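You operate a simulated robot arm through the tools that you are given. There is no shell and no other tool. Be economical: measure what you need, move in short steps, check, and stop when the job is done.

Carry out the task below with a simulated two-armed robot. There is one attempt and no reset: what you move stays moved.

## Task
Aim the jig lamp: UP and SIDE must both show 0 cm.
Fine: switch it on, wind the screw that is out with the orange aim key, park the key, switch off.

It is judged by the outcome, as a careful person would: the job done as asked, and still so three seconds after it is handed in. It fails if anything else is knocked over, pushed out of place, dropped, spilled or broken.

## Robot
Two 7-joint arms with two-finger parallel grippers on one trunk, on a base that drives. Base frame: it is fixed to the floor where the robot stands at the start and does not move with it; the origin is under the middle of the robot, x ahead of it, y to its left, z up. Units: mm, rad, N and s.
The left shoulder is at the start at [127, 168, 1056], the right one opposite. With the tool pointing down near the work surface each hand reaches from about 360 to 760 mm from the robot's upright axis, wherever it stands, measured 20 degrees to its own side. Places, roughly: key rest on the jig bench [800, 0, 800]; lamp switch [600, 0, 700]. Payload 3.6 kg a hand.
The tool frame of a hand sits at the grasp point between the pads (the TCP): z along the fingers, y along the line on which they close. The tips reach 30 mm beyond it. Largest opening 110 mm; finger width 20, thickness 10; the body of the gripper, 48 by 112 mm, starts 55 mm behind the TCP.
Orientation is that of the tool frame in the base frame, as a unit quaternion [x, y, z, w]. With the fingers straight down and closing along the base's y, the tool's x points along the base's -x, its y along +y and its z along -z.

## Interface
- The arms move only by the tool send_rows. It takes "left_rows", "right_rows" or both (then of equal length, played together; a hand with none holds still); each is a list of rows, each an object of numbers (a shift or turn left out is 0, a gripper value left out holds the last): "x", "y", "z": the shift along the base's x, y, z in mm; "ax", "ay", "az": the turn, a rotation vector about the base's x, y, z in rad; "claw": the opening, from 0 (shut) to 1 (fully open). In form: [{"x": .., "y": .., "z": .., "ax": .., "ay": .., "az": .., "claw": ..}, ...]. A call has 1 to 12 rows; each row shifts and turns the commanded pose from where the row before left it. A row lasts 0.2 s, in which the tool goes at most 50 mm and 0.15 rad; a call with a longer step from one row to the next is refused whole, and so is a gripper value outside its range. Where a pose cannot be reached the arm comes as near as it can. A force on the tool above 40 N (or 10 N above the force at the start of the call, whichever is more), or a blocked arm, ends the call early, and 0.2 s more pass. The fingers move at their own pace (about 153 mm/s each) and stop on an object; they squeeze with about 40 N. The grip force told is the motor's: it shows also when the fingers shut on nothing. Time passes only in rows, and 0.2 s behind the last, so rows that do not move let the fingers close. The reply holds the time, the measured pose of the TCP, the force on the tool along the base axes, the opening and the grip force, in the units named above and with some noise, with the torque about the TCP (base axes, N m) and any sound that the robot's microphone picked up.
- Cameras (640 x 400 px; columns grow to the right, rows downward): "scene" is now at [237.8, -0.9, 1235.6]; the picture's right is [0.06, -1.00, -0.01], its down [-0.50, -0.02, -0.86] and it looks along [0.86, 0.05, -0.50] (base axes); focal length 214 px, centre (320, 200). "left" rides on the left gripper at [73, -17, -103] in its tool frame; the picture's right is [0.23, 0.97, 0.00], its down [-0.76, 0.18, -0.62] and it looks along [-0.61, 0.14, 0.78] (tool axes); focal length 222 px, centre (320, 200). "right" rides on the right gripper at [72, 17, -103] in its tool frame; the picture's right is [-0.23, 0.97, 0.00], its down [-0.76, -0.18, -0.62] and it looks along [-0.61, -0.14, 0.78] (tool axes); focal length 222 px, centre (320, 200).
- grab_frame(camera): a new picture of that camera. The clock stands still meanwhile.
- lift_body(by): slides the trunk up (or, below 0, down) by that many mm; the arms and the scene camera ride with it, the base frame stays. It gives what a move gives, with no picture.
- drive_base(legs): drives the robot by 1 to 6 legs, each [ahead, left, turn to the left] in mm, mm and rad, along the robot's own axes; the way and the turn of a leg run together, so that a leg with both is an arc; at most 1500 mm and 3.142 rad a leg. The arms and the cameras ride along, it lands a little off, and it stops where it bumps. It gives what a move gives.
- turn_head(pan, tilt): turns the head with the scene camera to pan (to the left, within 1.501 rad either way) and tilt (down, from -0.506 to 1.204), counted from straight ahead of the robot. It gives what a move gives.
- pixel_to_xyz(camera, pixels): for up to 12 pixels [column, row] of the newest picture of that camera ("zoom" is the newest enlarged one), the place [x, y, z] in the base frame of the surface seen there, good to about 2 mm. The clock stands still meanwhile.
- inspect(camera, box): a new picture of the part [left, top, right, bottom] of that camera's present view, enlarged. The clock stands still meanwhile.
- close_job(): hands the job in; it is judged then, once.

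Keep the steps short. Do not move on a guess: measure, check each grasp and each placing, and mend mistakes. In all there are 80 turns and 62 pictures (those below and enlarged ones count). Leave the grippers open and the arms clear of the work at the hand-in unless told otherwise, and finish with a single line.

The tools are called after "Request:" by a JSON object that holds its "name" and its "arguments". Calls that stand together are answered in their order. send_rows: Moves the arms, as the interface text tells. Its arguments: {"type":"object","properties":{"left_rows":{"type":"array","items":{"type":"object","properties":{"x":{"type":"number"},"y":{"type":"number"},"z":{"type":"number"},"ax":{"type":"number"},"ay":{"type":"number"},"az":{"type":"number"},"claw":{"type":"number"}}}},"right_rows":{"type":"array","items":{"type":"object","properties":{"x":{"type":"number"},"y":{"type":"number"},"z":{"type":"number"},"ax":{"type":"number"},"ay":{"type":"number"},"az":{"type":"number"},"claw":{"type":"number"}}}}},"required":[]} The other tools are called the same way: lift_body (by) slides the trunk up or down; drive_base (legs) drives the base; turn_head (pan, tilt) turns the head that bears the scene camera; grab_frame (camera) takes a picture; pixel_to_xyz (camera, pixels) gives the place of the surface under pixels of a picture; inspect (camera, box) takes an enlarged picture of a part of a camera's view; close_job () hands the job in.

At the start:

```text
time: 0.0
left_eef_pos: [333.7, 112.7, 1107.3]
left_tool_rot: [0.001, 1.0, 0.002, -0.003]
left_ft_force: [-0.4, 0.1, 0.2]
left_moment: [0.0, 0.08, 0.03]
left_grip_width: 109.9
left_grasp_force: 0.0
right_eef_pos: [340.5, -99.6, 1110.6]
right_tool_rot: [0.002, 1.0, 0.002, -0.004]
right_ft_force: [0.0, -0.2, 0.0]
right_moment: [0.01, 0.05, -0.01]
right_grip_width: 109.9
right_grasp_force: 0.1
trunk travel left (down, up): [-175.0, 588.0]
robot x, y, heading: [1.6, -2.0, -0.003]
head pan, tilt: [0.059, 0.52]
```

scene: 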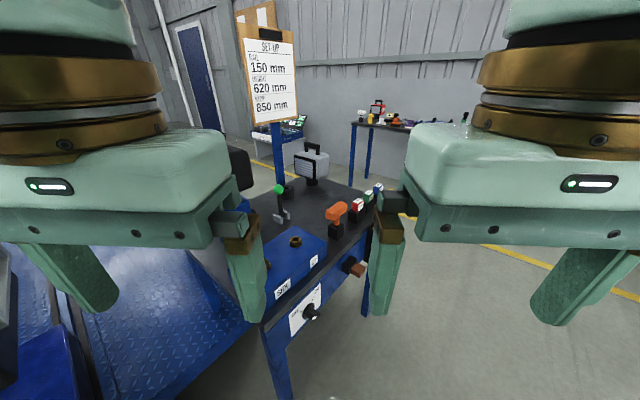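
right: 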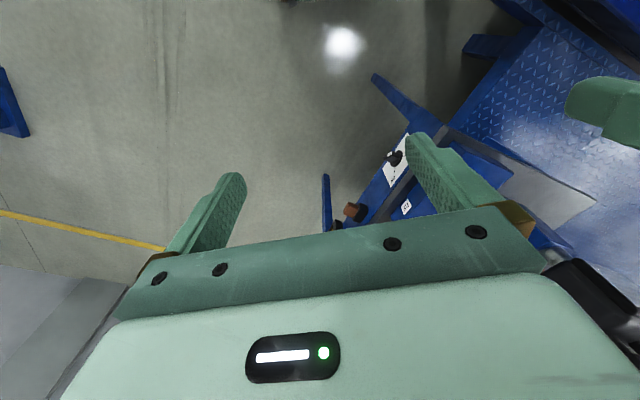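
left: 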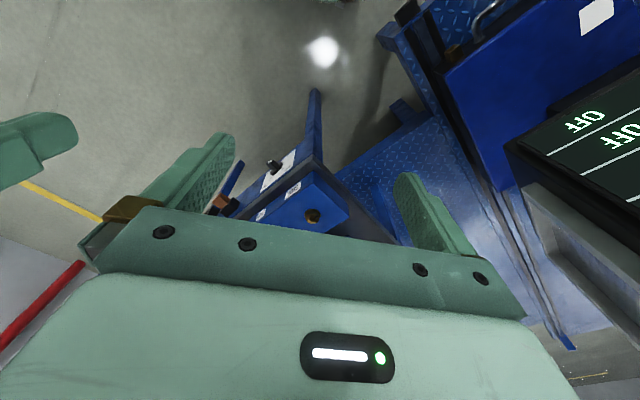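

The bench with the jig sits ahead, between the hands (about pixel 310,230). I'll enlarge that part and the placard first.

Request:
{"name": "inspect", "arguments": {"camera": "scene", "box": [230, 130, 410, 340]}}

Request:
{"name": "inspect", "arguments": {"camera": "left", "box": [480, 0, 640, 220]}}

```text
1.90 times, centred on (320, 235) of scene
```

zoom: 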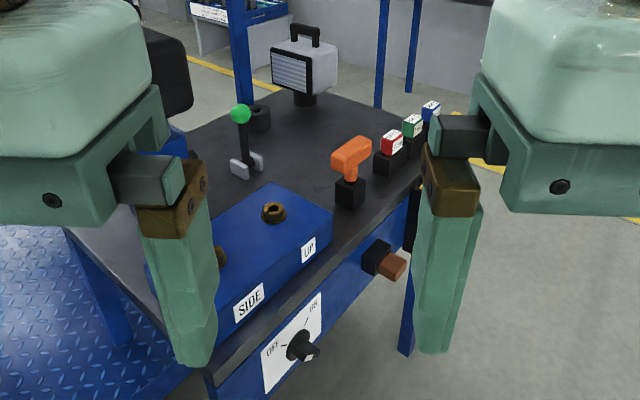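

```text
1.82 times, centred on (560, 110) of left
```

zoom: 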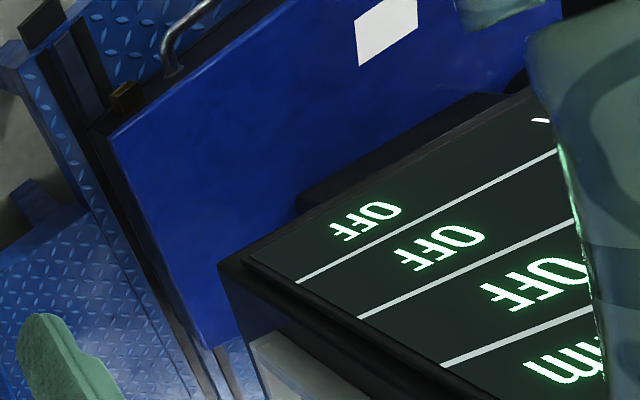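

The bench has a blue box with two screws (SIDE, UP), the orange key, a rotary OFF/ON knob, and a display far left. I'll read the card, then look left at the display.

Request:
{"name": "inspect", "arguments": {"camera": "scene", "box": [225, 0, 325, 130]}}

Request:
{"name": "turn_head", "arguments": {"pan": 0.9, "tilt": 0.5}}

Request:
{"name": "grab_frame", "arguments": {"camera": "scene"}}

```text
3.08 times, centred on (275, 65) of scene
```

zoom: 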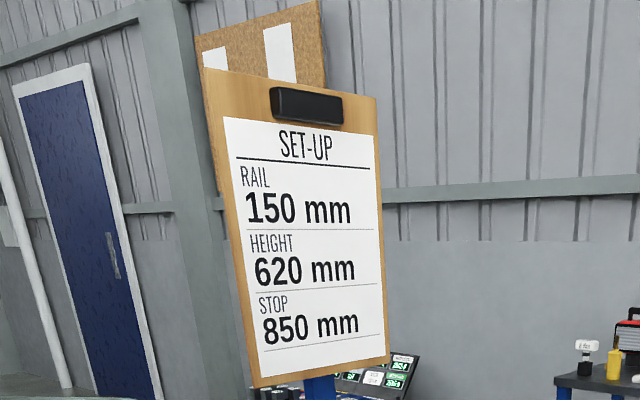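

```text
time: 1.2
left_eef_pos: [331.9, 112.7, 1109.2]
left_tool_rot: [0.001, 1.0, 0.001, -0.003]
left_ft_force: [0.1, -0.3, 0.1]
left_moment: [0.02, 0.01, 0.01]
left_grip_width: 109.9
left_grasp_force: 0.1
right_eef_pos: [338.1, -99.7, 1111.2]
right_tool_rot: [0.003, 1.0, 0.003, -0.003]
right_ft_force: [-0.7, -0.1, 0.6]
right_moment: [-0.02, 0.01, 0.01]
right_grip_width: 109.9
right_grasp_force: 0.1
trunk travel left (down, up): [-175.0, 588.0]
robot x, y, heading: [2.6, -2.3, -0.004]
head pan, tilt: [0.901, 0.499]
```

```text
55 pictures are left
```

scene: 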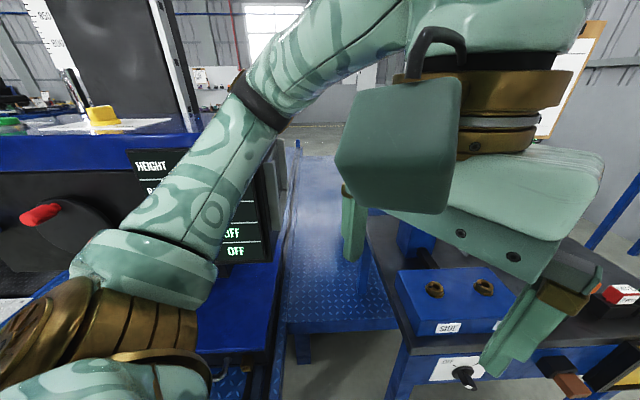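

The display, left, has OFF rows hidden by the left arm. I'll spread the hands: right hand to the right, left hand up, then view the bench.

Request:
{"name": "send_rows", "arguments": {"right_rows": [{"y": -45}, {"y": -45}, {"y": -45}, {"y": -45}, {"y": -45}], "left_rows": [{"z": 45}, {"z": 45}, {"z": 45}, {"z": 45}, {"z": 45}]}}

Request:
{"name": "turn_head", "arguments": {"pan": 0.0, "tilt": 0.75}}

Request:
{"name": "grab_frame", "arguments": {"camera": "scene"}}

```text
time: 2.4
left_eef_pos: [322.3, 111.6, 1283.2]
left_tool_rot: [-0.001, 1.0, -0.003, 0.0]
left_ft_force: [0.8, 0.3, -0.1]
left_moment: [-0.02, 0.01, -0.02]
left_grip_width: 110.0
left_grasp_force: 0.2
left hand out of reach, approached as far as the arm can: row 4, 5
right_eef_pos: [333.5, -298.3, 1103.7]
right_tool_rot: [0.002, 1.0, 0.0, 0.0]
right_ft_force: [-0.1, 0.6, 0.6]
right_moment: [-0.02, 0.02, -0.01]
right_grip_width: 110.0
right_grasp_force: 0.1
right hand out of reach, approached as far as the arm can: row 5
trunk travel left (down, up): [-175.0, 588.0]
robot x, y, heading: [-1.2, 0.0, -0.004]
head pan, tilt: [0.901, 0.499]
```

```text
time: 3.6
left_eef_pos: [323.2, 111.3, 1281.5]
left_tool_rot: [0.001, 1.0, -0.001, 0.0]
left_ft_force: [0.2, -0.5, -0.9]
left_moment: [0.01, 0.0, -0.03]
left_grip_width: 109.9
left_grasp_force: 0.0
right_eef_pos: [333.2, -298.1, 1103.5]
right_tool_rot: [0.003, 1.0, 0.0, 0.0]
right_ft_force: [-0.8, -0.9, 0.1]
right_moment: [0.0, 0.0, 0.02]
right_grip_width: 110.2
right_grasp_force: 0.1
trunk travel left (down, up): [-175.0, 588.0]
robot x, y, heading: [-0.2, -1.4, -0.005]
head pan, tilt: [0.0, 0.75]
```

```text
54 pictures are left
```

scene: 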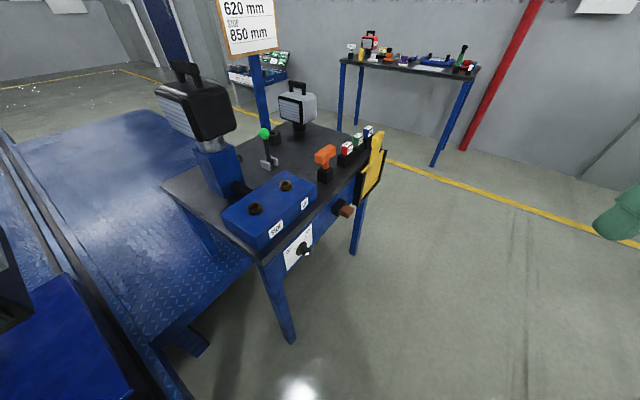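

Clear view of the bench now. Enlarge it and measure features.

Request:
{"name": "inspect", "arguments": {"camera": "scene", "box": [200, 110, 400, 280]}}

Request:
{"name": "pixel_to_xyz", "arguments": {"camera": "scene", "pixels": [[254, 208], [286, 184], [306, 251], [345, 210], [326, 155], [325, 175], [264, 133], [269, 160], [225, 185], [165, 185], [265, 262], [250, 250]]}}

```text
2.35 times, centred on (300, 195) of scene
```

zoom: 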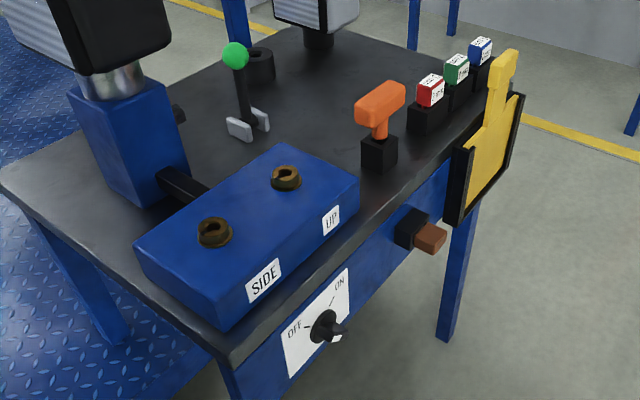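

```text
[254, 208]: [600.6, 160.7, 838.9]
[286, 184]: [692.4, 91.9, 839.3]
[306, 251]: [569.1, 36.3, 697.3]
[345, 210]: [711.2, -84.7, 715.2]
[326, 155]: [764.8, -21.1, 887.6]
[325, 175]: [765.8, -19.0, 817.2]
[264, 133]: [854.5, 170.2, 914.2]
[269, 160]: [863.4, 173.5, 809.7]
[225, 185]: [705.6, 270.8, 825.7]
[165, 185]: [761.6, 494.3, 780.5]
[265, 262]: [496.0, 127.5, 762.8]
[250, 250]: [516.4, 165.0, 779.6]
```

Bench faces direction about (-0.6,-0.8). Now look at the display with the left arm raised.

Request:
{"name": "turn_head", "arguments": {"pan": 0.9, "tilt": 0.5}}

Request:
{"name": "grab_frame", "arguments": {"camera": "scene"}}

Request:
{"name": "pixel_to_xyz", "arguments": {"camera": "scene", "pixels": [[150, 165], [230, 200], [235, 252], [300, 300], [20, 140], [260, 370]]}}

```text
time: 4.8
left_eef_pos: [323.8, 110.1, 1283.2]
left_tool_rot: [0.0, 1.0, -0.001, 0.0]
left_ft_force: [-0.5, 0.1, -0.3]
left_moment: [-0.01, 0.0, 0.0]
left_grip_width: 110.1
left_grasp_force: 0.0
right_eef_pos: [333.5, -297.1, 1104.0]
right_tool_rot: [0.003, 1.0, 0.001, -0.001]
right_ft_force: [0.8, 0.6, -0.9]
right_moment: [-0.02, 0.0, -0.04]
right_grip_width: 110.2
right_grasp_force: 0.0
trunk travel left (down, up): [-175.0, 588.0]
robot x, y, heading: [0.1, 0.7, -0.003]
head pan, tilt: [0.901, 0.499]
```

```text
52 pictures are left
```

scene: 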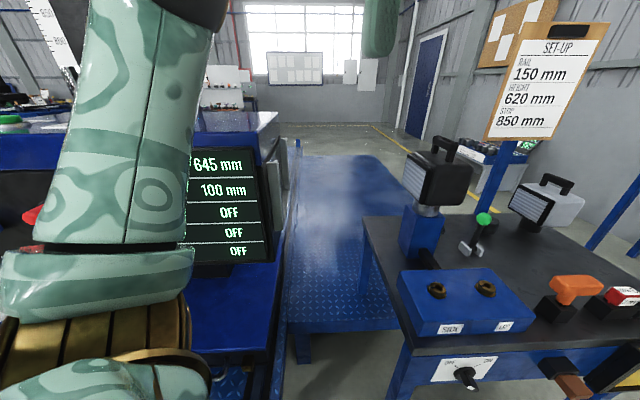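

```text
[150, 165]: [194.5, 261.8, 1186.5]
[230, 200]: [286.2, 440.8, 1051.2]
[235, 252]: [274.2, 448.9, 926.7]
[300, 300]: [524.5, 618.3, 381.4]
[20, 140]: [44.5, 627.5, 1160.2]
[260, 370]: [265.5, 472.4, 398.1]
```

The display (face near [280,445,1000]) is readable from the right. I'll drive to stand square in front of the bench: shift right/ahead, then turn left about 0.925 rad.

Request:
{"name": "drive_base", "arguments": {"legs": [[140, -265, 0], [0, 0, 0.928]]}}

Request:
{"name": "turn_head", "arguments": {"pan": -0.2, "tilt": 0.9}}

Request:
{"name": "grab_frame", "arguments": {"camera": "scene"}}

```text
time: 9.2
left_eef_pos: [248.9, 61.6, 1281.7]
left_tool_rot: [-0.445, 0.895, -0.001, 0.001]
left_ft_force: [0.0, -0.3, 0.5]
left_moment: [-0.05, 0.0, 0.01]
left_grip_width: 110.1
left_grasp_force: 0.1
right_eef_pos: [581.8, -175.2, 1103.4]
right_tool_rot: [-0.444, 0.896, 0.0, 0.0]
right_ft_force: [0.0, 0.0, -0.7]
right_moment: [0.0, 0.0, -0.03]
right_grip_width: 109.9
right_grasp_force: 0.1
trunk travel left (down, up): [-175.0, 588.0]
robot x, y, heading: [142.2, -263.0, 0.92]
head pan, tilt: [0.901, 0.499]
```

```text
time: 10.5
left_eef_pos: [250.1, 62.4, 1283.2]
left_tool_rot: [-0.445, 0.896, -0.002, 0.001]
left_ft_force: [-0.5, -0.1, -0.2]
left_moment: [0.02, 0.01, -0.01]
left_grip_width: 110.2
left_grasp_force: 0.1
right_eef_pos: [581.2, -176.1, 1102.7]
right_tool_rot: [-0.444, 0.896, 0.0, 0.0]
right_ft_force: [-1.0, -0.3, 0.4]
right_moment: [-0.02, 0.03, 0.01]
right_grip_width: 110.0
right_grasp_force: 0.0
trunk travel left (down, up): [-175.0, 588.0]
robot x, y, heading: [140.3, -263.4, 0.921]
head pan, tilt: [-0.201, 0.901]
```

```text
51 pictures are left
```

scene: 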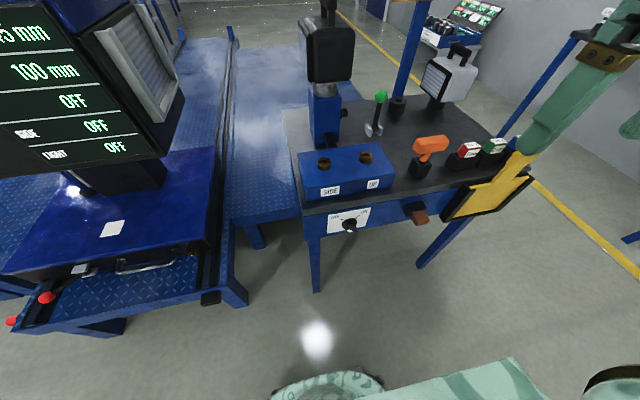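

Both display and bench are in view. Enlarge the bench front and the key/screws.

Request:
{"name": "inspect", "arguments": {"camera": "scene", "box": [290, 130, 450, 240]}}

Request:
{"name": "pixel_to_xyz", "arguments": {"camera": "zoom", "pixels": [[236, 378], [252, 378], [165, 345], [310, 328], [130, 138], [306, 112], [480, 55], [570, 55], [625, 55], [525, 130], [530, 170], [512, 310]]}}

Request:
{"name": "inspect", "arguments": {"camera": "scene", "box": [310, 195, 390, 245]}}

Request:
{"name": "pixel_to_xyz", "arguments": {"camera": "zoom", "pixels": [[320, 240], [300, 240], [350, 240], [310, 225], [320, 270], [345, 255], [280, 200], [380, 150], [200, 220], [200, 120], [430, 100], [320, 255]]}}

```text
3.64 times, centred on (370, 185) of scene
```

zoom: 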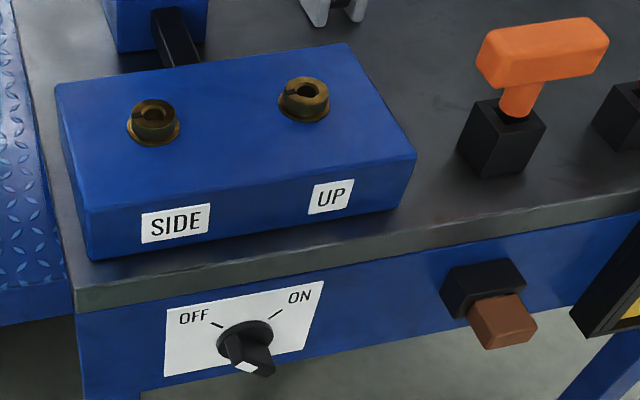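

```text
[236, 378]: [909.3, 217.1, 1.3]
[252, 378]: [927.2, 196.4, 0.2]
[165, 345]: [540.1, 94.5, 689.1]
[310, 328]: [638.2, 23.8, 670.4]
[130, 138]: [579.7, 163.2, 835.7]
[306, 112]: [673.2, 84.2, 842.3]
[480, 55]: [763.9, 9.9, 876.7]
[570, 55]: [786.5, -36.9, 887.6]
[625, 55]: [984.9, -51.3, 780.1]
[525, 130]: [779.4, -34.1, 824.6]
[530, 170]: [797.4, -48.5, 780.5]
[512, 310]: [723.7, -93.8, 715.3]
```

```text
8.00 times, centred on (350, 220) of scene
```

zoom: 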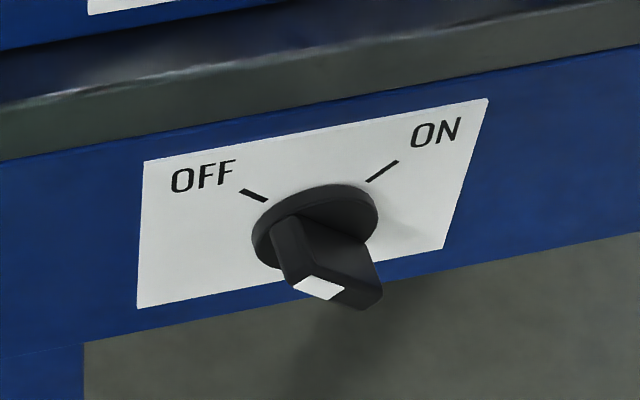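

```text
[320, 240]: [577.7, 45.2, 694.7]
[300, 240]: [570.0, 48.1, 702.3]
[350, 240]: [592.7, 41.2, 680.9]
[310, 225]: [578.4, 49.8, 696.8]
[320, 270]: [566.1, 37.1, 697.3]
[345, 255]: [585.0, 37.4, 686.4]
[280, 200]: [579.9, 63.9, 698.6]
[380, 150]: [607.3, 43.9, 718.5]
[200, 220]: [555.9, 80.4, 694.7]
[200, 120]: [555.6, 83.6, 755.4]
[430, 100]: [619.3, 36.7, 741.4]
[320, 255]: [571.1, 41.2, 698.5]
```

The knob's white mark points to OFF (upper left); ON is upper right, so a ~90° clockwise turn. I'll measure the disc rim and bar more finely on the same enlarged picture.

Request:
{"name": "pixel_to_xyz", "arguments": {"camera": "zoom", "pixels": [[260, 232], [268, 255], [290, 200], [330, 190], [365, 200], [372, 222], [298, 288], [338, 292], [365, 302], [376, 290], [253, 196], [382, 170]]}}

```text
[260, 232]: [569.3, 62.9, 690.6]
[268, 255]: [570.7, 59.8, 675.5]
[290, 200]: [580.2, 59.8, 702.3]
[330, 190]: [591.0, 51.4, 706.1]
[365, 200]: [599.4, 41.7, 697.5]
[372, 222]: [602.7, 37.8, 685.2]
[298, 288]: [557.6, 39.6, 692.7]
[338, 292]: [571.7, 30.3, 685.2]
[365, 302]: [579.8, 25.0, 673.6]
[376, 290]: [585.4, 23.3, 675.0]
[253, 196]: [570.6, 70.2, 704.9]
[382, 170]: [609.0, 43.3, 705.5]
```

Knob centre ≈ [590, 55, 685] on the face; bar stands ~31 mm out. I'll bring the right hand down and pitch it to point horizontally at the knob, stopping ~110 mm from the panel.

Request:
{"name": "send_rows", "arguments": {"right_rows": [{"x": -4.7, "y": 11.8, "z": -34.8, "ax": 0.1062, "ay": -0.0766}, {"x": -4.7, "y": 11.8, "z": -34.8, "ax": 0.1062, "ay": -0.0766}, {"x": -4.7, "y": 11.8, "z": -34.8, "ax": 0.1062, "ay": -0.0766}, {"x": -4.7, "y": 11.8, "z": -34.8, "ax": 0.1062, "ay": -0.0766}, {"x": -4.7, "y": 11.8, "z": -34.8, "ax": 0.1062, "ay": -0.0766}, {"x": -4.7, "y": 11.8, "z": -34.8, "ax": 0.1062, "ay": -0.0766}, {"x": -4.7, "y": 11.8, "z": -34.8, "ax": 0.1062, "ay": -0.0766}, {"x": -4.7, "y": 11.8, "z": -34.8, "ax": 0.1062, "ay": -0.0766}, {"x": -4.7, "y": 11.8, "z": -34.8, "ax": 0.1062, "ay": -0.0766}, {"x": -4.7, "y": 11.8, "z": -34.8, "ax": 0.1062, "ay": -0.0766}, {"x": -4.7, "y": 11.8, "z": -34.8, "ax": 0.1062, "ay": -0.0766}, {"x": -4.7, "y": 11.8, "z": -34.8, "ax": 0.1062, "ay": -0.0766}]}}

Request:
{"name": "grab_frame", "arguments": {"camera": "scene"}}

Request:
{"name": "grab_frame", "arguments": {"camera": "right"}}

```text
time: 13.1
left_eef_pos: [250.5, 61.9, 1281.3]
left_tool_rot: [-0.446, 0.895, -0.003, 0.0]
left_ft_force: [0.2, 0.4, -1.0]
left_moment: [-0.01, 0.03, 0.04]
left_grip_width: 110.0
left_grasp_force: 0.0
right_eef_pos: [516.5, 114.4, 976.9]
right_tool_rot: [-0.315, 0.684, 0.284, 0.593]
right_ft_force: [0.2, 0.1, 0.0]
right_moment: [0.03, -0.01, -0.03]
right_grip_width: 109.9
right_grasp_force: 0.1
right hand out of reach, approached as far as the arm can: row 3, 4, 5, 6, 7, 8, 9, 10, 11, 12
trunk travel left (down, up): [-175.0, 588.0]
robot x, y, heading: [144.7, -261.1, 0.919]
head pan, tilt: [-0.201, 0.901]
```

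```text
48 pictures are left
```

scene: 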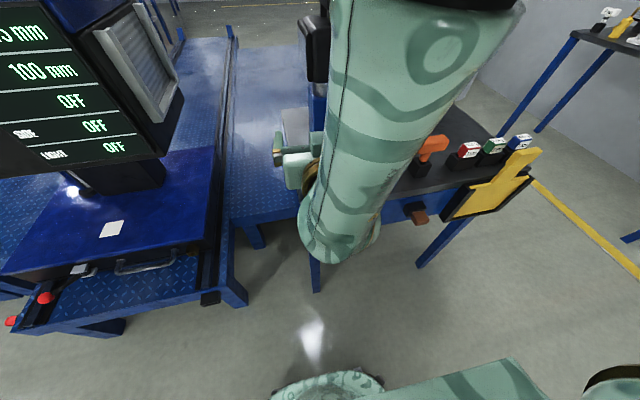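

```text
47 pictures are left
```

right: 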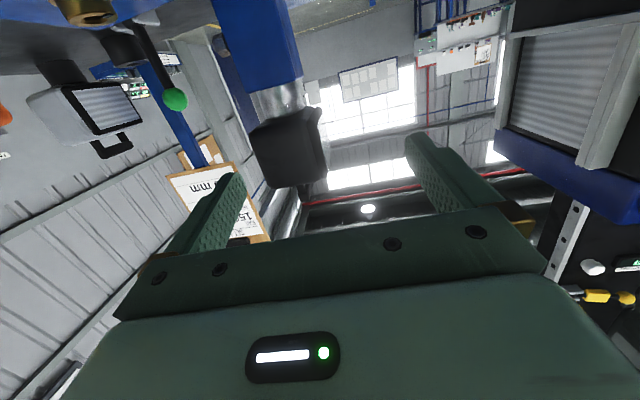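

The horizontal pose is too close to the body; the hand went aside (at z 977 above the blue box, touching nothing). I'll back the base off 230 mm for the switch.

Request:
{"name": "drive_base", "arguments": {"legs": [[-230, 0, 0.02]]}}

Request:
{"name": "send_rows", "arguments": {"right_rows": [{}]}}

Request:
{"name": "grab_frame", "arguments": {"camera": "scene"}}

```text
time: 14.8
left_eef_pos: [103.4, -121.5, 1282.4]
left_tool_rot: [-0.454, 0.891, -0.002, 0.001]
left_ft_force: [0.6, -0.4, -0.7]
left_moment: [0.01, -0.01, 0.01]
left_grip_width: 110.2
left_grasp_force: 0.1
right_eef_pos: [369.4, -66.1, 977.1]
right_tool_rot: [-0.323, 0.68, 0.291, 0.59]
right_ft_force: [-0.4, -0.3, 0.9]
right_moment: [-0.01, -0.03, -0.01]
right_grip_width: 109.9
right_grasp_force: 0.1
trunk travel left (down, up): [-175.0, 588.0]
robot x, y, heading: [6.9, -448.7, 0.938]
head pan, tilt: [-0.201, 0.901]
```

```text
time: 15.2
left_eef_pos: [104.3, -121.1, 1282.3]
left_tool_rot: [-0.453, 0.891, -0.001, 0.001]
left_ft_force: [0.5, -0.2, 0.3]
left_moment: [0.04, 0.0, 0.0]
left_grip_width: 110.1
left_grasp_force: 0.2
right_eef_pos: [369.5, -63.7, 976.6]
right_tool_rot: [-0.322, 0.681, 0.29, 0.59]
right_ft_force: [-0.1, 0.3, 0.2]
right_moment: [0.0, 0.01, 0.03]
right_grip_width: 110.0
right_grasp_force: 0.1
trunk travel left (down, up): [-175.0, 588.0]
robot x, y, heading: [-1.7, -453.4, 0.939]
head pan, tilt: [-0.201, 0.901]
```

```text
46 pictures are left
```

scene: 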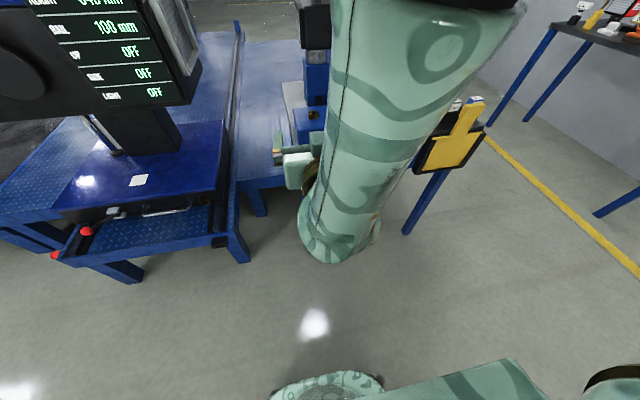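

Display row LIGHT reads OFF. Now there's room: lower the hand to the knob height, level it, and roll 45° counterclockwise so the jaws straddle the bar, staying ~110 mm off.

Request:
{"name": "send_rows", "arguments": {"right_rows": [{"x": 14, "y": 2.7, "z": -42, "ax": 0.1095, "ay": -0.079, "az": 0.048}, {"x": 14, "y": 2.7, "z": -42, "ax": -0.0766, "ay": -0.1062}, {"x": 14, "y": 2.7, "z": -42, "ax": -0.0766, "ay": -0.1062}, {"x": 14, "y": 2.7, "z": -42, "ax": -0.0766, "ay": -0.1062}, {"x": 14, "y": 2.7, "z": -42, "ax": -0.0766, "ay": -0.1062}, {"x": 14, "y": 2.7, "z": -42, "ax": -0.0766, "ay": -0.1062}, {"x": 14, "y": 2.7, "z": -40, "ax": -0.0766, "ay": -0.1062}, {"x": 19.3, "y": 3.7}, {"x": 19.3, "y": 3.7}, {"x": 19.3, "y": 3.7}, {}]}}

Request:
{"name": "grab_frame", "arguments": {"camera": "right"}}

Request:
{"name": "grab_frame", "arguments": {"camera": "scene"}}

```text
time: 17.6
left_eef_pos: [105.4, -120.6, 1281.9]
left_tool_rot: [-0.455, 0.891, -0.001, 0.0]
left_ft_force: [0.3, -0.7, 0.6]
left_moment: [-0.03, -0.01, 0.03]
left_grip_width: 110.0
left_grasp_force: 0.1
right_eef_pos: [374.0, 49.0, 1014.0]
right_tool_rot: [-0.523, 0.479, 0.044, 0.704]
right_ft_force: [0.6, 0.4, 0.3]
right_moment: [-0.02, -0.01, 0.01]
right_grip_width: 110.2
right_grasp_force: 0.1
right hand out of reach, approached as far as the arm can: row 1, 2, 3, 4, 5, 6, 7, 8, 9, 10
trunk travel left (down, up): [-175.0, 588.0]
robot x, y, heading: [2.5, -448.2, 0.939]
head pan, tilt: [-0.201, 0.901]
```

```text
45 pictures are left
```

right: 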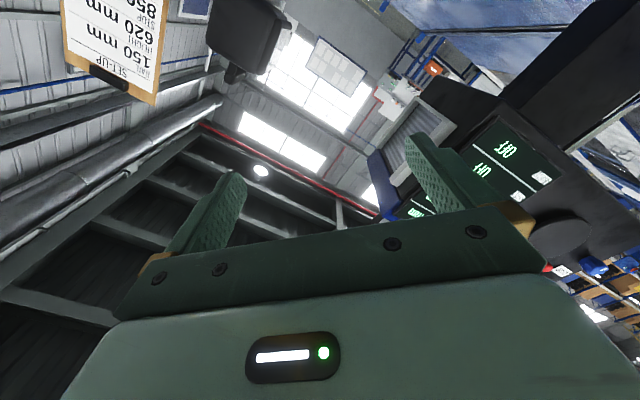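

```text
44 pictures are left
```

scene: 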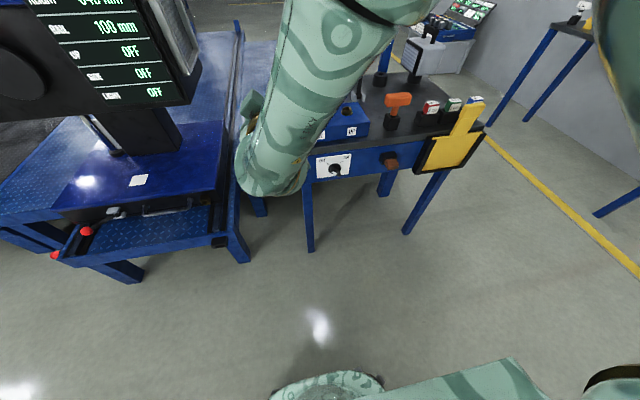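

The arm's in an awkward fold (IK limit). I'll unwind: return the right hand to tool-down, further forward (fwd ≈480 mm), then pitch from there.

Request:
{"name": "send_rows", "arguments": {"right_rows": [{"x": 6.1, "y": -19, "z": -1.2, "ax": -0.0675, "ay": 0.1143, "az": -0.0468}, {"x": 6.1, "y": -19, "z": -1.2, "ax": -0.0675, "ay": 0.1143, "az": -0.0468}, {"x": 6.1, "y": -19, "z": -1.2, "ax": -0.0675, "ay": 0.1143, "az": -0.0468}, {"x": 6.1, "y": -19, "z": -1.2, "ax": -0.0675, "ay": 0.1143, "az": -0.0468}, {"x": 6.1, "y": -19, "z": -1.2, "ax": -0.0675, "ay": 0.1143, "az": -0.0468}, {"x": 6.1, "y": -19, "z": -1.2, "ax": -0.0675, "ay": 0.1143, "az": -0.0468}, {"x": 6.1, "y": -19, "z": -1.2, "ax": -0.0675, "ay": 0.1143, "az": -0.0468}, {"x": 6.1, "y": -19, "z": -1.2, "ax": -0.0675, "ay": 0.1143, "az": -0.0468}, {"x": 6.1, "y": -19, "z": -1.2, "ax": -0.0675, "ay": 0.1143, "az": -0.0468}, {"x": 6.1, "y": -19, "z": -1.2, "ax": -0.0675, "ay": 0.1143, "az": -0.0468}, {"x": 6.1, "y": -19, "z": -1.2, "ax": -0.0675, "ay": 0.1143, "az": -0.0468}, {"x": 6.1, "y": -19, "z": -1.2, "ax": -0.0675, "ay": 0.1143, "az": -0.0468}]}}

```text
time: 20.2
left_eef_pos: [105.5, -120.3, 1282.0]
left_tool_rot: [-0.454, 0.891, -0.002, 0.0]
left_ft_force: [0.2, -0.1, 0.5]
left_moment: [0.02, -0.02, 0.01]
left_grip_width: 110.3
left_grasp_force: 0.1
right_eef_pos: [445.6, -181.2, 997.6]
right_tool_rot: [-0.455, 0.891, 0.001, 0.0]
right_ft_force: [1.0, 0.4, 0.6]
right_moment: [-0.01, 0.01, -0.02]
right_grip_width: 110.0
right_grasp_force: 0.0
trunk travel left (down, up): [-175.0, 588.0]
robot x, y, heading: [3.4, -445.8, 0.941]
head pan, tilt: [-0.201, 0.901]
```

Recovered to tool-down. Descend to z≈750 (276 mm in front of the panel), then pitch up by 0.75 rad and check.

Request:
{"name": "send_rows", "arguments": {"right_rows": [{"z": -48}, {"z": -48}, {"z": -48}, {"z": -48}, {"z": -48}, {"ax": 0.1095, "ay": -0.079}, {"ax": 0.1095, "ay": -0.079}, {"ax": 0.1095, "ay": -0.079}, {"ax": 0.1095, "ay": -0.079}, {"ax": 0.1095, "ay": -0.079}]}}

```text
time: 22.4
left_eef_pos: [102.7, -120.2, 1283.3]
left_tool_rot: [-0.453, 0.891, -0.002, 0.001]
left_ft_force: [-0.7, -0.7, -0.9]
left_moment: [0.0, -0.08, 0.01]
left_grip_width: 110.1
left_grasp_force: 0.0
right_eef_pos: [435.0, -135.3, 794.4]
right_tool_rot: [-0.43, 0.843, 0.143, 0.291]
right_ft_force: [0.6, -0.4, -0.2]
right_moment: [-0.02, 0.0, -0.01]
right_grip_width: 109.6
right_grasp_force: 0.1
right hand out of reach, approached as far as the arm can: row 9, 10
trunk travel left (down, up): [-175.0, 588.0]
robot x, y, heading: [6.7, -445.7, 0.936]
head pan, tilt: [-0.201, 0.901]
```

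The wrist limit binds when close and low. I'll lower the trunk 170 mm (shoulder nearer the knob's height), then raise the hand back and continue the pitch.

Request:
{"name": "lift_body", "arguments": {"by": -170}}

Request:
{"name": "send_rows", "arguments": {"right_rows": [{"z": 20, "ax": 0.1095, "ay": -0.079}, {"z": 20, "ax": 0.1095, "ay": -0.079}, {"z": 20, "ax": 0.1095, "ay": -0.079}, {"ax": 0.1095, "ay": -0.079}, {"ax": 0.1095, "ay": -0.079}, {"ax": 0.1095, "ay": -0.079}]}}

```text
time: 24.4
left_eef_pos: [168.3, -34.2, 1066.9]
left_tool_rot: [-0.452, 0.886, -0.048, -0.089]
left_ft_force: [0.3, -0.3, -0.2]
left_moment: [-0.02, -0.03, -0.02]
left_grip_width: 109.8
left_grasp_force: 0.0
right_eef_pos: [437.7, -133.0, 532.6]
right_tool_rot: [-0.445, 0.872, 0.089, 0.182]
right_ft_force: [0.0, 0.1, 0.1]
right_moment: [-0.01, 0.01, 0.01]
right_grip_width: 110.1
right_grasp_force: 0.0
trunk travel left (down, up): [-5.0, 758.0]
robot x, y, heading: [3.6, -450.0, 0.94]
head pan, tilt: [-0.201, 0.901]
```

```text
time: 25.8
left_eef_pos: [168.5, -35.1, 1066.2]
left_tool_rot: [-0.451, 0.887, -0.048, -0.09]
left_ft_force: [-0.3, -0.7, -0.9]
left_moment: [0.02, -0.02, 0.01]
left_grip_width: 110.0
left_grasp_force: 0.1
right_eef_pos: [399.1, -40.1, 697.8]
right_tool_rot: [-0.367, 0.753, 0.23, 0.496]
right_ft_force: [-0.4, -1.5, -0.6]
right_moment: [0.0, -0.01, 0.02]
right_grip_width: 109.9
right_grasp_force: 0.0
right hand out of reach, approached as far as the arm can: row 1, 2, 3, 4, 5, 6
trunk travel left (down, up): [-5.0, 758.0]
robot x, y, heading: [5.1, -445.6, 0.936]
head pan, tilt: [-0.201, 0.901]
```

Closer. Now move forward toward the pre-grasp (130 mm off the panel), levelling the tool fully.

Request:
{"name": "send_rows", "arguments": {"right_rows": [{"x": 28.7, "y": -2.5, "z": -3.2, "ax": 0.085, "ay": -0.059, "az": 0.013}, {"x": 28.7, "y": -2.5, "z": -3.2, "ax": 0.085, "ay": -0.059, "az": 0.013}, {"x": 28.7, "y": -2.5, "z": -3.2, "ax": 0.085, "ay": -0.059, "az": 0.013}, {"x": 28.7, "y": -2.5, "z": -3.2, "ax": 0.085, "ay": -0.059, "az": 0.013}, {}]}}

Request:
{"name": "grab_frame", "arguments": {"camera": "scene"}}

```text
time: 26.9
left_eef_pos: [168.6, -34.3, 1065.9]
left_tool_rot: [-0.451, 0.887, -0.048, -0.09]
left_ft_force: [0.8, -0.1, -0.1]
left_moment: [-0.01, -0.01, 0.02]
left_grip_width: 109.8
left_grasp_force: 0.0
right_eef_pos: [415.3, 7.1, 761.5]
right_tool_rot: [-0.318, 0.696, 0.261, 0.588]
right_ft_force: [-0.3, -0.2, -0.1]
right_moment: [0.02, 0.0, 0.0]
right_grip_width: 109.9
right_grasp_force: 0.1
right hand out of reach, approached as far as the arm can: row 1, 2, 3, 4
trunk travel left (down, up): [-5.0, 758.0]
robot x, y, heading: [4.8, -445.9, 0.939]
head pan, tilt: [-0.201, 0.901]
```

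```text
43 pictures are left
```

scene: 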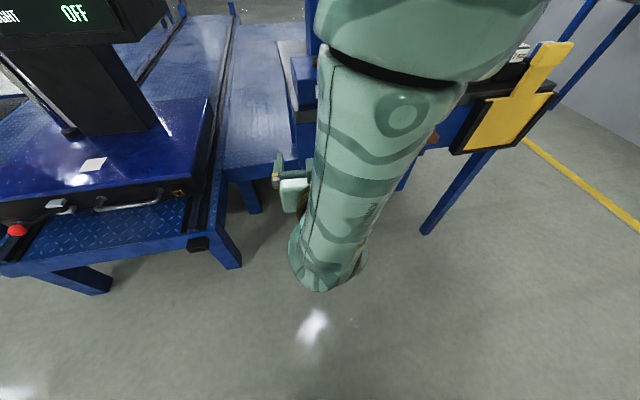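

The forearm hangs vertical; more distance should straighten it. Back the base 130 mm more and reach out level.

Request:
{"name": "drive_base", "arguments": {"legs": [[-130, 0, 0]]}}

Request:
{"name": "send_rows", "arguments": {"right_rows": [{"x": 30, "y": 15, "z": 0}, {"x": 30, "y": 10, "z": -12}, {"x": 30, "y": 5, "z": -12, "ax": 0.03, "ay": -0.02}, {"x": 30, "y": 5, "z": -12, "ax": 0.03, "ay": -0.02}, {"x": 30, "y": 5, "z": -12}, {"x": 20, "y": 3, "z": -12}, {}]}}

```text
time: 28.2
left_eef_pos: [89.7, -139.6, 1066.3]
left_tool_rot: [-0.454, 0.885, -0.048, -0.089]
left_ft_force: [-0.1, -0.8, 1.6]
left_moment: [0.02, -0.02, 0.0]
left_grip_width: 109.9
left_grasp_force: 0.0
right_eef_pos: [337.6, -97.1, 761.0]
right_tool_rot: [-0.318, 0.695, 0.262, 0.589]
right_ft_force: [-0.1, 0.0, -0.1]
right_moment: [0.01, 0.06, -0.02]
right_grip_width: 109.9
right_grasp_force: 0.1
trunk travel left (down, up): [-5.0, 758.0]
robot x, y, heading: [-71.4, -549.2, 0.938]
head pan, tilt: [-0.201, 0.901]
```

```text
time: 29.8
left_eef_pos: [90.0, -139.9, 1066.2]
left_tool_rot: [-0.453, 0.886, -0.049, -0.089]
left_ft_force: [0.2, 0.7, -0.1]
left_moment: [0.01, -0.03, -0.01]
left_grip_width: 110.1
left_grasp_force: 0.0
right_eef_pos: [355.3, -27.1, 800.7]
right_tool_rot: [-0.305, 0.677, 0.274, 0.611]
right_ft_force: [-0.4, 0.3, 0.0]
right_moment: [0.04, -0.02, -0.03]
right_grip_width: 110.1
right_grasp_force: 0.0
right hand out of reach, approached as far as the arm can: row 1, 2, 3, 4, 5, 6
trunk travel left (down, up): [-5.0, 758.0]
robot x, y, heading: [-75.6, -555.5, 0.942]
head pan, tilt: [-0.201, 0.901]
```

Level isn't reachable in this fold. Change of plan: with the tool mostly down (pitched 0.5 rad) I'll use shut fingertips to push the knob's pointer end to the right. First unfold the right hand to that posture, raise the trunk, and return the base.

Request:
{"name": "send_rows", "arguments": {"right_rows": [{"x": -3.5, "y": -33, "ax": -0.0943, "ay": 0.0763, "az": 0.0113}, {"x": -3.5, "y": -33, "ax": -0.0943, "ay": 0.0763, "az": 0.0113}, {"x": -3.5, "y": -33, "ax": -0.0943, "ay": 0.0763, "az": 0.0113}, {"x": -3.5, "y": -33, "ax": -0.0943, "ay": 0.0763, "az": 0.0113}, {"x": -3.5, "y": -33, "ax": -0.0943, "ay": 0.0763, "az": 0.0113}, {"x": -3.5, "y": -33, "ax": -0.0943, "ay": 0.0763, "az": 0.0113}, {"x": -3.5, "y": -33, "ax": -0.0943, "ay": 0.0763, "az": 0.0113}, {"x": -3.5, "y": -33, "ax": -0.0943, "ay": 0.0763, "az": 0.0113, "claw": 0}, {}]}}

Request:
{"name": "lift_body", "arguments": {"by": 170}}

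Request:
{"name": "drive_base", "arguments": {"legs": [[300, 0, 0]]}}

```text
time: 31.8
left_eef_pos: [90.0, -140.0, 1066.4]
left_tool_rot: [-0.452, 0.886, -0.048, -0.09]
left_ft_force: [-0.2, 0.0, 0.0]
left_moment: [0.0, 0.0, -0.01]
left_grip_width: 109.9
left_grasp_force: 0.1
right_eef_pos: [330.5, -240.4, 816.3]
right_tool_rot: [-0.441, 0.863, 0.114, 0.218]
right_ft_force: [-0.2, 0.5, -0.3]
right_moment: [0.02, 0.01, -0.01]
right_grip_width: 0.0
right_grasp_force: 37.6
right hand out of reach, approached as far as the arm can: row 5, 6, 7, 8
trunk travel left (down, up): [-5.0, 758.0]
robot x, y, heading: [-72.3, -552.8, 0.939]
head pan, tilt: [-0.201, 0.901]
```

```text
time: 33.8
left_eef_pos: [25.2, -230.5, 1283.7]
left_tool_rot: [-0.455, 0.89, -0.002, 0.005]
left_ft_force: [-0.2, 0.6, 0.3]
left_moment: [0.0, 0.03, 0.0]
left_grip_width: 110.1
left_grasp_force: 0.0
right_eef_pos: [330.3, -239.5, 986.7]
right_tool_rot: [-0.441, 0.863, 0.115, 0.22]
right_ft_force: [1.2, -0.7, 1.4]
right_moment: [-0.01, -0.03, -0.01]
right_grip_width: 0.3
right_grasp_force: 37.7
trunk travel left (down, up): [-175.0, 588.0]
robot x, y, heading: [-74.5, -555.4, 0.941]
head pan, tilt: [-0.201, 0.901]
```

```text
time: 35.8
left_eef_pos: [205.9, 14.3, 1284.8]
left_tool_rot: [-0.454, 0.891, -0.001, 0.005]
left_ft_force: [0.0, 0.8, 0.3]
left_moment: [0.01, 0.03, 0.02]
left_grip_width: 110.2
left_grasp_force: 0.1
right_eef_pos: [510.5, 3.1, 987.4]
right_tool_rot: [-0.44, 0.863, 0.115, 0.218]
right_ft_force: [-0.5, 0.1, -0.9]
right_moment: [-0.02, 0.01, 0.03]
right_grip_width: 0.2
right_grasp_force: 37.5
trunk travel left (down, up): [-175.0, 588.0]
robot x, y, heading: [104.4, -307.7, 0.939]
head pan, tilt: [-0.201, 0.901]
```

Hand in place in front of the panel, fingers shut, u aligned just left of the pointer. Lower to z≈719, still 89 mm off the panel, and check by picture.

Request:
{"name": "send_rows", "arguments": {"right_rows": [{"z": -45}, {"z": -45}, {"z": -45}, {"z": -45}, {"z": -45}, {"z": -43.5}, {}]}}

Request:
{"name": "grab_frame", "arguments": {"camera": "right"}}

Request:
{"name": "grab_frame", "arguments": {"camera": "scene"}}

```text
time: 37.4
left_eef_pos: [204.6, 12.1, 1285.2]
left_tool_rot: [-0.453, 0.891, -0.002, 0.005]
left_ft_force: [0.1, -0.3, 0.2]
left_moment: [0.0, -0.01, 0.02]
left_grip_width: 110.1
left_grasp_force: 0.0
right_eef_pos: [509.6, 1.9, 716.4]
right_tool_rot: [-0.438, 0.864, 0.115, 0.22]
right_ft_force: [0.6, -0.2, -0.2]
right_moment: [0.03, 0.01, 0.01]
right_grip_width: 0.1
right_grasp_force: 37.8
trunk travel left (down, up): [-175.0, 588.0]
robot x, y, heading: [102.9, -306.4, 0.936]
head pan, tilt: [-0.201, 0.901]
```

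```text
42 pictures are left
```

right: 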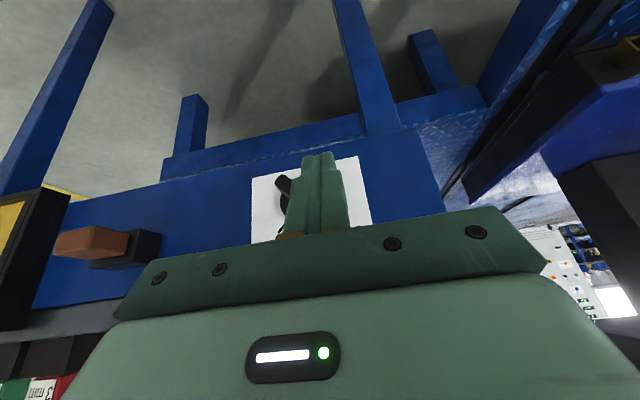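

```text
41 pictures are left
```

scene: 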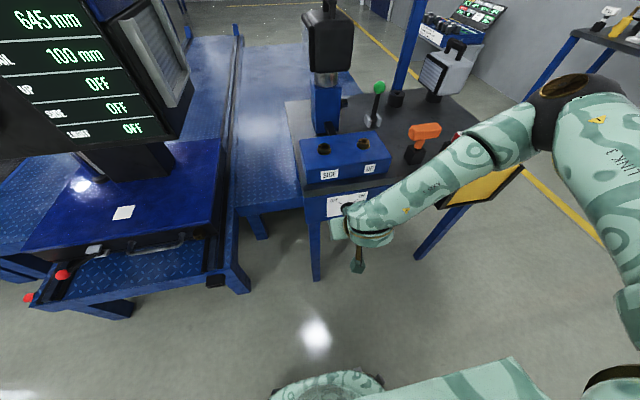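

Posture is good. The fingers are left of the pointer. Approach the panel by 56 mm with a check.

Request:
{"name": "send_rows", "arguments": {"right_rows": [{"x": 10.9, "y": 15.1, "z": 1}, {"x": 10.9, "y": 15.1, "z": 1}, {"x": 10.9, "y": 15.1}, {}]}}

Request:
{"name": "inspect", "arguments": {"camera": "scene", "box": [300, 170, 400, 270]}}

Request:
{"name": "inspect", "arguments": {"camera": "right", "box": [220, 120, 400, 250]}}

```text
time: 38.4
left_eef_pos: [204.5, 14.1, 1285.2]
left_tool_rot: [-0.452, 0.892, -0.001, 0.005]
left_ft_force: [0.0, 0.4, -0.1]
left_moment: [-0.01, -0.04, 0.0]
left_grip_width: 109.8
left_grasp_force: 0.1
right_eef_pos: [541.9, 47.6, 720.7]
right_tool_rot: [-0.439, 0.863, 0.115, 0.22]
right_ft_force: [0.6, -0.1, -0.1]
right_moment: [0.01, 0.0, -0.03]
right_grip_width: 0.0
right_grasp_force: 37.3
trunk travel left (down, up): [-175.0, 588.0]
robot x, y, heading: [109.1, -308.3, 0.938]
head pan, tilt: [-0.201, 0.901]
```

```text
4.00 times, centred on (350, 220) of scene
```

zoom: 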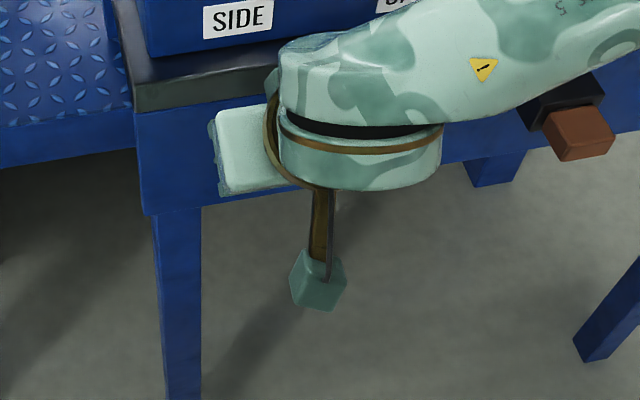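

```text
3.08 times, centred on (310, 185) of right
```

zoom: 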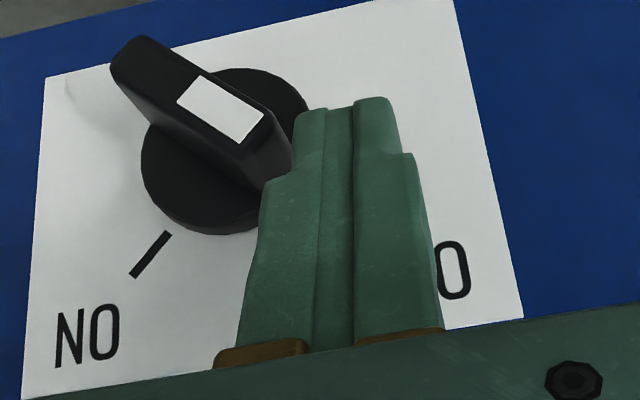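

The shut fingers sit beside the pointer end (zoom 270,180). Push right (+u) in small steps of 5 mm, 4 of them.

Request:
{"name": "send_rows", "arguments": {"right_rows": [{"x": 4.06, "y": -2.93}, {"x": 4.06, "y": -2.93}, {"x": 4.06, "y": -2.93}, {"x": 4.06, "y": -2.93}, {}]}}

Request:
{"name": "grab_frame", "arguments": {"camera": "right"}}

```text
time: 39.6
left_eef_pos: [204.4, 13.0, 1286.1]
left_tool_rot: [-0.454, 0.891, -0.001, 0.005]
left_ft_force: [0.5, 0.7, 0.0]
left_moment: [0.01, -0.02, 0.01]
left_grip_width: 110.0
left_grasp_force: 0.1
right_eef_pos: [560.3, 34.1, 721.3]
right_tool_rot: [-0.437, 0.865, 0.113, 0.22]
right_ft_force: [-1.9, -1.7, 6.9]
right_moment: [-0.11, -0.05, -0.07]
right_grip_width: 0.0
right_grasp_force: 37.6
trunk travel left (down, up): [-175.0, 588.0]
robot x, y, heading: [104.9, -308.9, 0.934]
head pan, tilt: [-0.201, 0.901]
```

```text
38 pictures are left
```

right: 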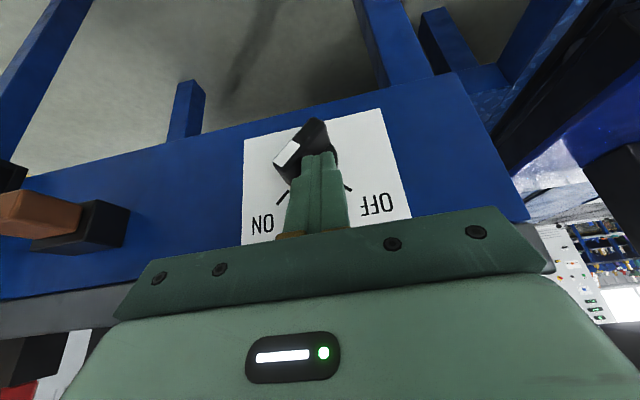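

The knob has turned; its white end points towards ON. Check display and knob.

Request:
{"name": "inspect", "arguments": {"camera": "scene", "box": [0, 0, 200, 150]}}

Request:
{"name": "inspect", "arguments": {"camera": "right", "box": [230, 100, 410, 250]}}

```text
2.67 times, centred on (100, 75) of scene
```

zoom: 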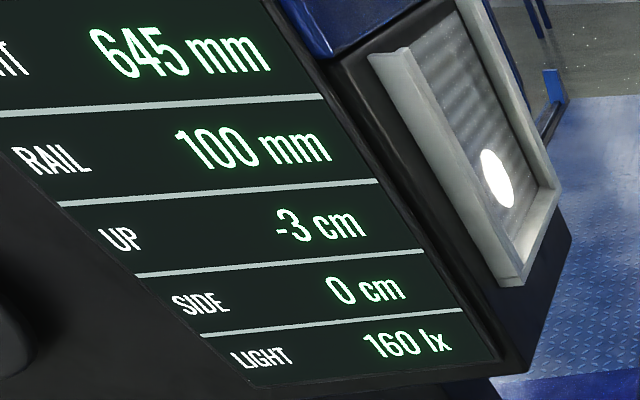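

```text
2.67 times, centred on (320, 175) of right
```

zoom: 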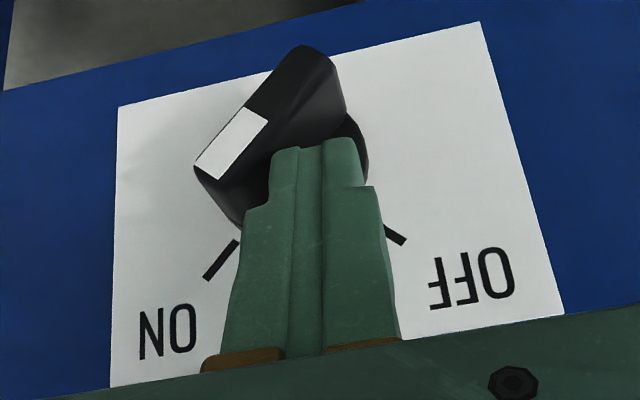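

Lamp is on: UP −3 cm, SIDE 0 cm. So the UP screw must be wound. Back off from the knob, rise, set tool straight down and open the jaws.

Request:
{"name": "send_rows", "arguments": {"right_rows": [{"x": -6.5, "y": 4.7}, {"x": -23.4, "y": -32.4}, {"x": -23.4, "y": -32.4}, {"z": 45}, {"z": 45}, {"z": 45, "ax": -0.1014, "ay": 0.0731}, {"z": 45, "ax": -0.1014, "ay": 0.0731}, {"z": 45, "ax": -0.1014, "ay": 0.0731}, {"z": 45, "ax": -0.1014, "ay": 0.0731}, {"z": 45, "claw": 1}, {}]}}

Request:
{"name": "grab_frame", "arguments": {"camera": "scene"}}

Request:
{"name": "inspect", "arguments": {"camera": "scene", "box": [290, 110, 450, 230]}}

```text
time: 42.0
left_eef_pos: [204.9, 14.3, 1284.1]
left_tool_rot: [-0.453, 0.891, -0.001, 0.005]
left_ft_force: [-0.4, -0.2, -0.5]
left_moment: [0.02, -0.03, -0.03]
left_grip_width: 110.3
left_grasp_force: 0.1
right_eef_pos: [506.1, -22.7, 1036.9]
right_tool_rot: [-0.452, 0.892, 0.002, -0.001]
right_ft_force: [-0.7, 0.5, 0.3]
right_moment: [0.0, 0.0, -0.03]
right_grip_width: 110.0
right_grasp_force: 0.1
trunk travel left (down, up): [-175.0, 588.0]
robot x, y, heading: [109.0, -308.5, 0.939]
head pan, tilt: [-0.201, 0.901]
```

```text
35 pictures are left
```

scene: 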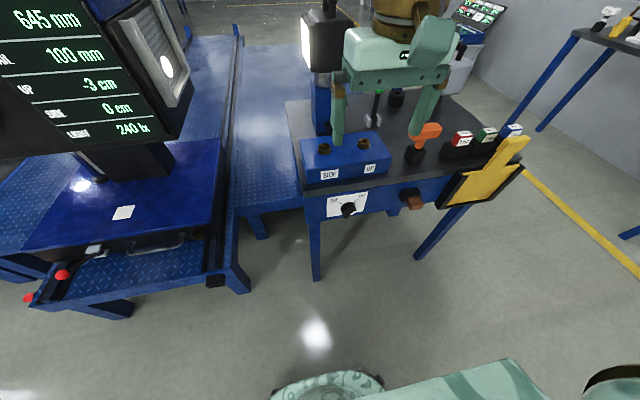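

```text
3.33 times, centred on (370, 170) of scene
```

zoom: 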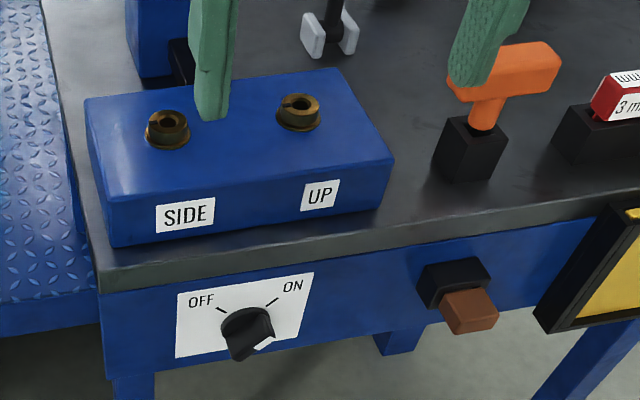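

The knob stays at ON, display −3 / 0. Move the open hand over the orange key at a safe height and look down.

Request:
{"name": "send_rows", "arguments": {"right_rows": [{"x": 44, "y": 0}, {"x": 44, "y": 0}, {"x": 44, "y": 0}, {"x": 44, "y": 0}, {"x": 44, "y": 0}, {"x": 40, "y": 0}, {}]}}

Request:
{"name": "grab_frame", "arguments": {"camera": "right"}}

```text
time: 43.6
left_eef_pos: [204.5, 13.9, 1283.9]
left_tool_rot: [-0.453, 0.892, -0.001, 0.005]
left_ft_force: [0.4, -0.4, 0.2]
left_moment: [0.0, 0.01, -0.03]
left_grip_width: 109.9
left_grasp_force: 0.1
right_eef_pos: [634.9, -25.5, 1034.1]
right_tool_rot: [-0.452, 0.892, 0.0, -0.001]
right_ft_force: [0.3, 0.6, 0.3]
right_moment: [0.0, -0.02, 0.0]
right_grip_width: 109.9
right_grasp_force: 0.1
right hand out of reach, approached as far as the arm can: row 4, 5, 6
trunk travel left (down, up): [-175.0, 588.0]
robot x, y, heading: [108.8, -308.1, 0.94]
head pan, tilt: [-0.201, 0.901]
```

```text
33 pictures are left
```

right: 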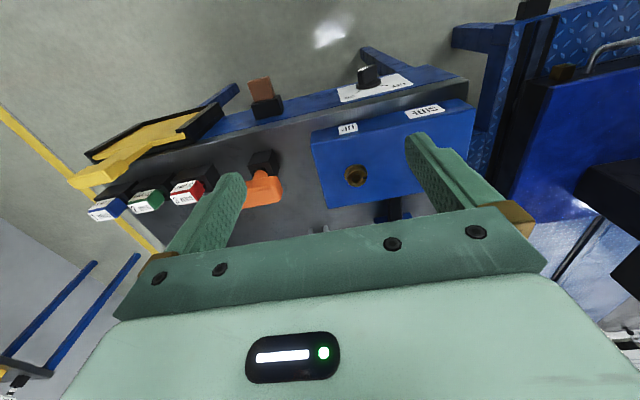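

Reach at this height is short. Shift the base 130 mm right and 30 ahead so key and screw are both in easy reach.

Request:
{"name": "drive_base", "arguments": {"legs": [[30, -130, 0]]}}

Request:
{"name": "grab_frame", "arguments": {"camera": "right"}}

Request:
{"name": "pixel_to_xyz", "arguments": {"camera": "right", "pixels": [[262, 185], [355, 175], [264, 165]]}}

```text
time: 44.9
left_eef_pos: [329.9, -40.7, 1285.1]
left_tool_rot: [-0.452, 0.892, -0.001, 0.004]
left_ft_force: [1.0, -0.4, 0.0]
left_moment: [0.02, 0.04, 0.05]
left_grip_width: 110.2
left_grasp_force: 0.0
right_eef_pos: [759.6, -81.8, 1034.9]
right_tool_rot: [-0.45, 0.893, 0.002, 0.0]
right_ft_force: [0.5, -0.2, 1.2]
right_moment: [0.01, 0.02, 0.02]
right_grip_width: 110.1
right_grasp_force: 0.2
trunk travel left (down, up): [-175.0, 588.0]
robot x, y, heading: [227.2, -366.7, 0.934]
head pan, tilt: [-0.201, 0.901]
```

```text
32 pictures are left
```

right: 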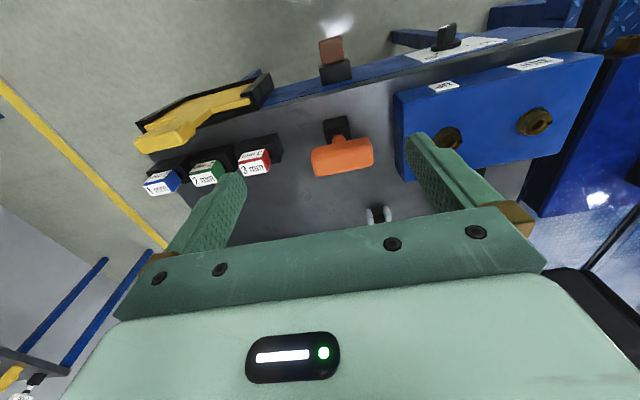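

```text
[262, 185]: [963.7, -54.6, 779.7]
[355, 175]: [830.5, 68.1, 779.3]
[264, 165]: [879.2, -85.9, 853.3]
```

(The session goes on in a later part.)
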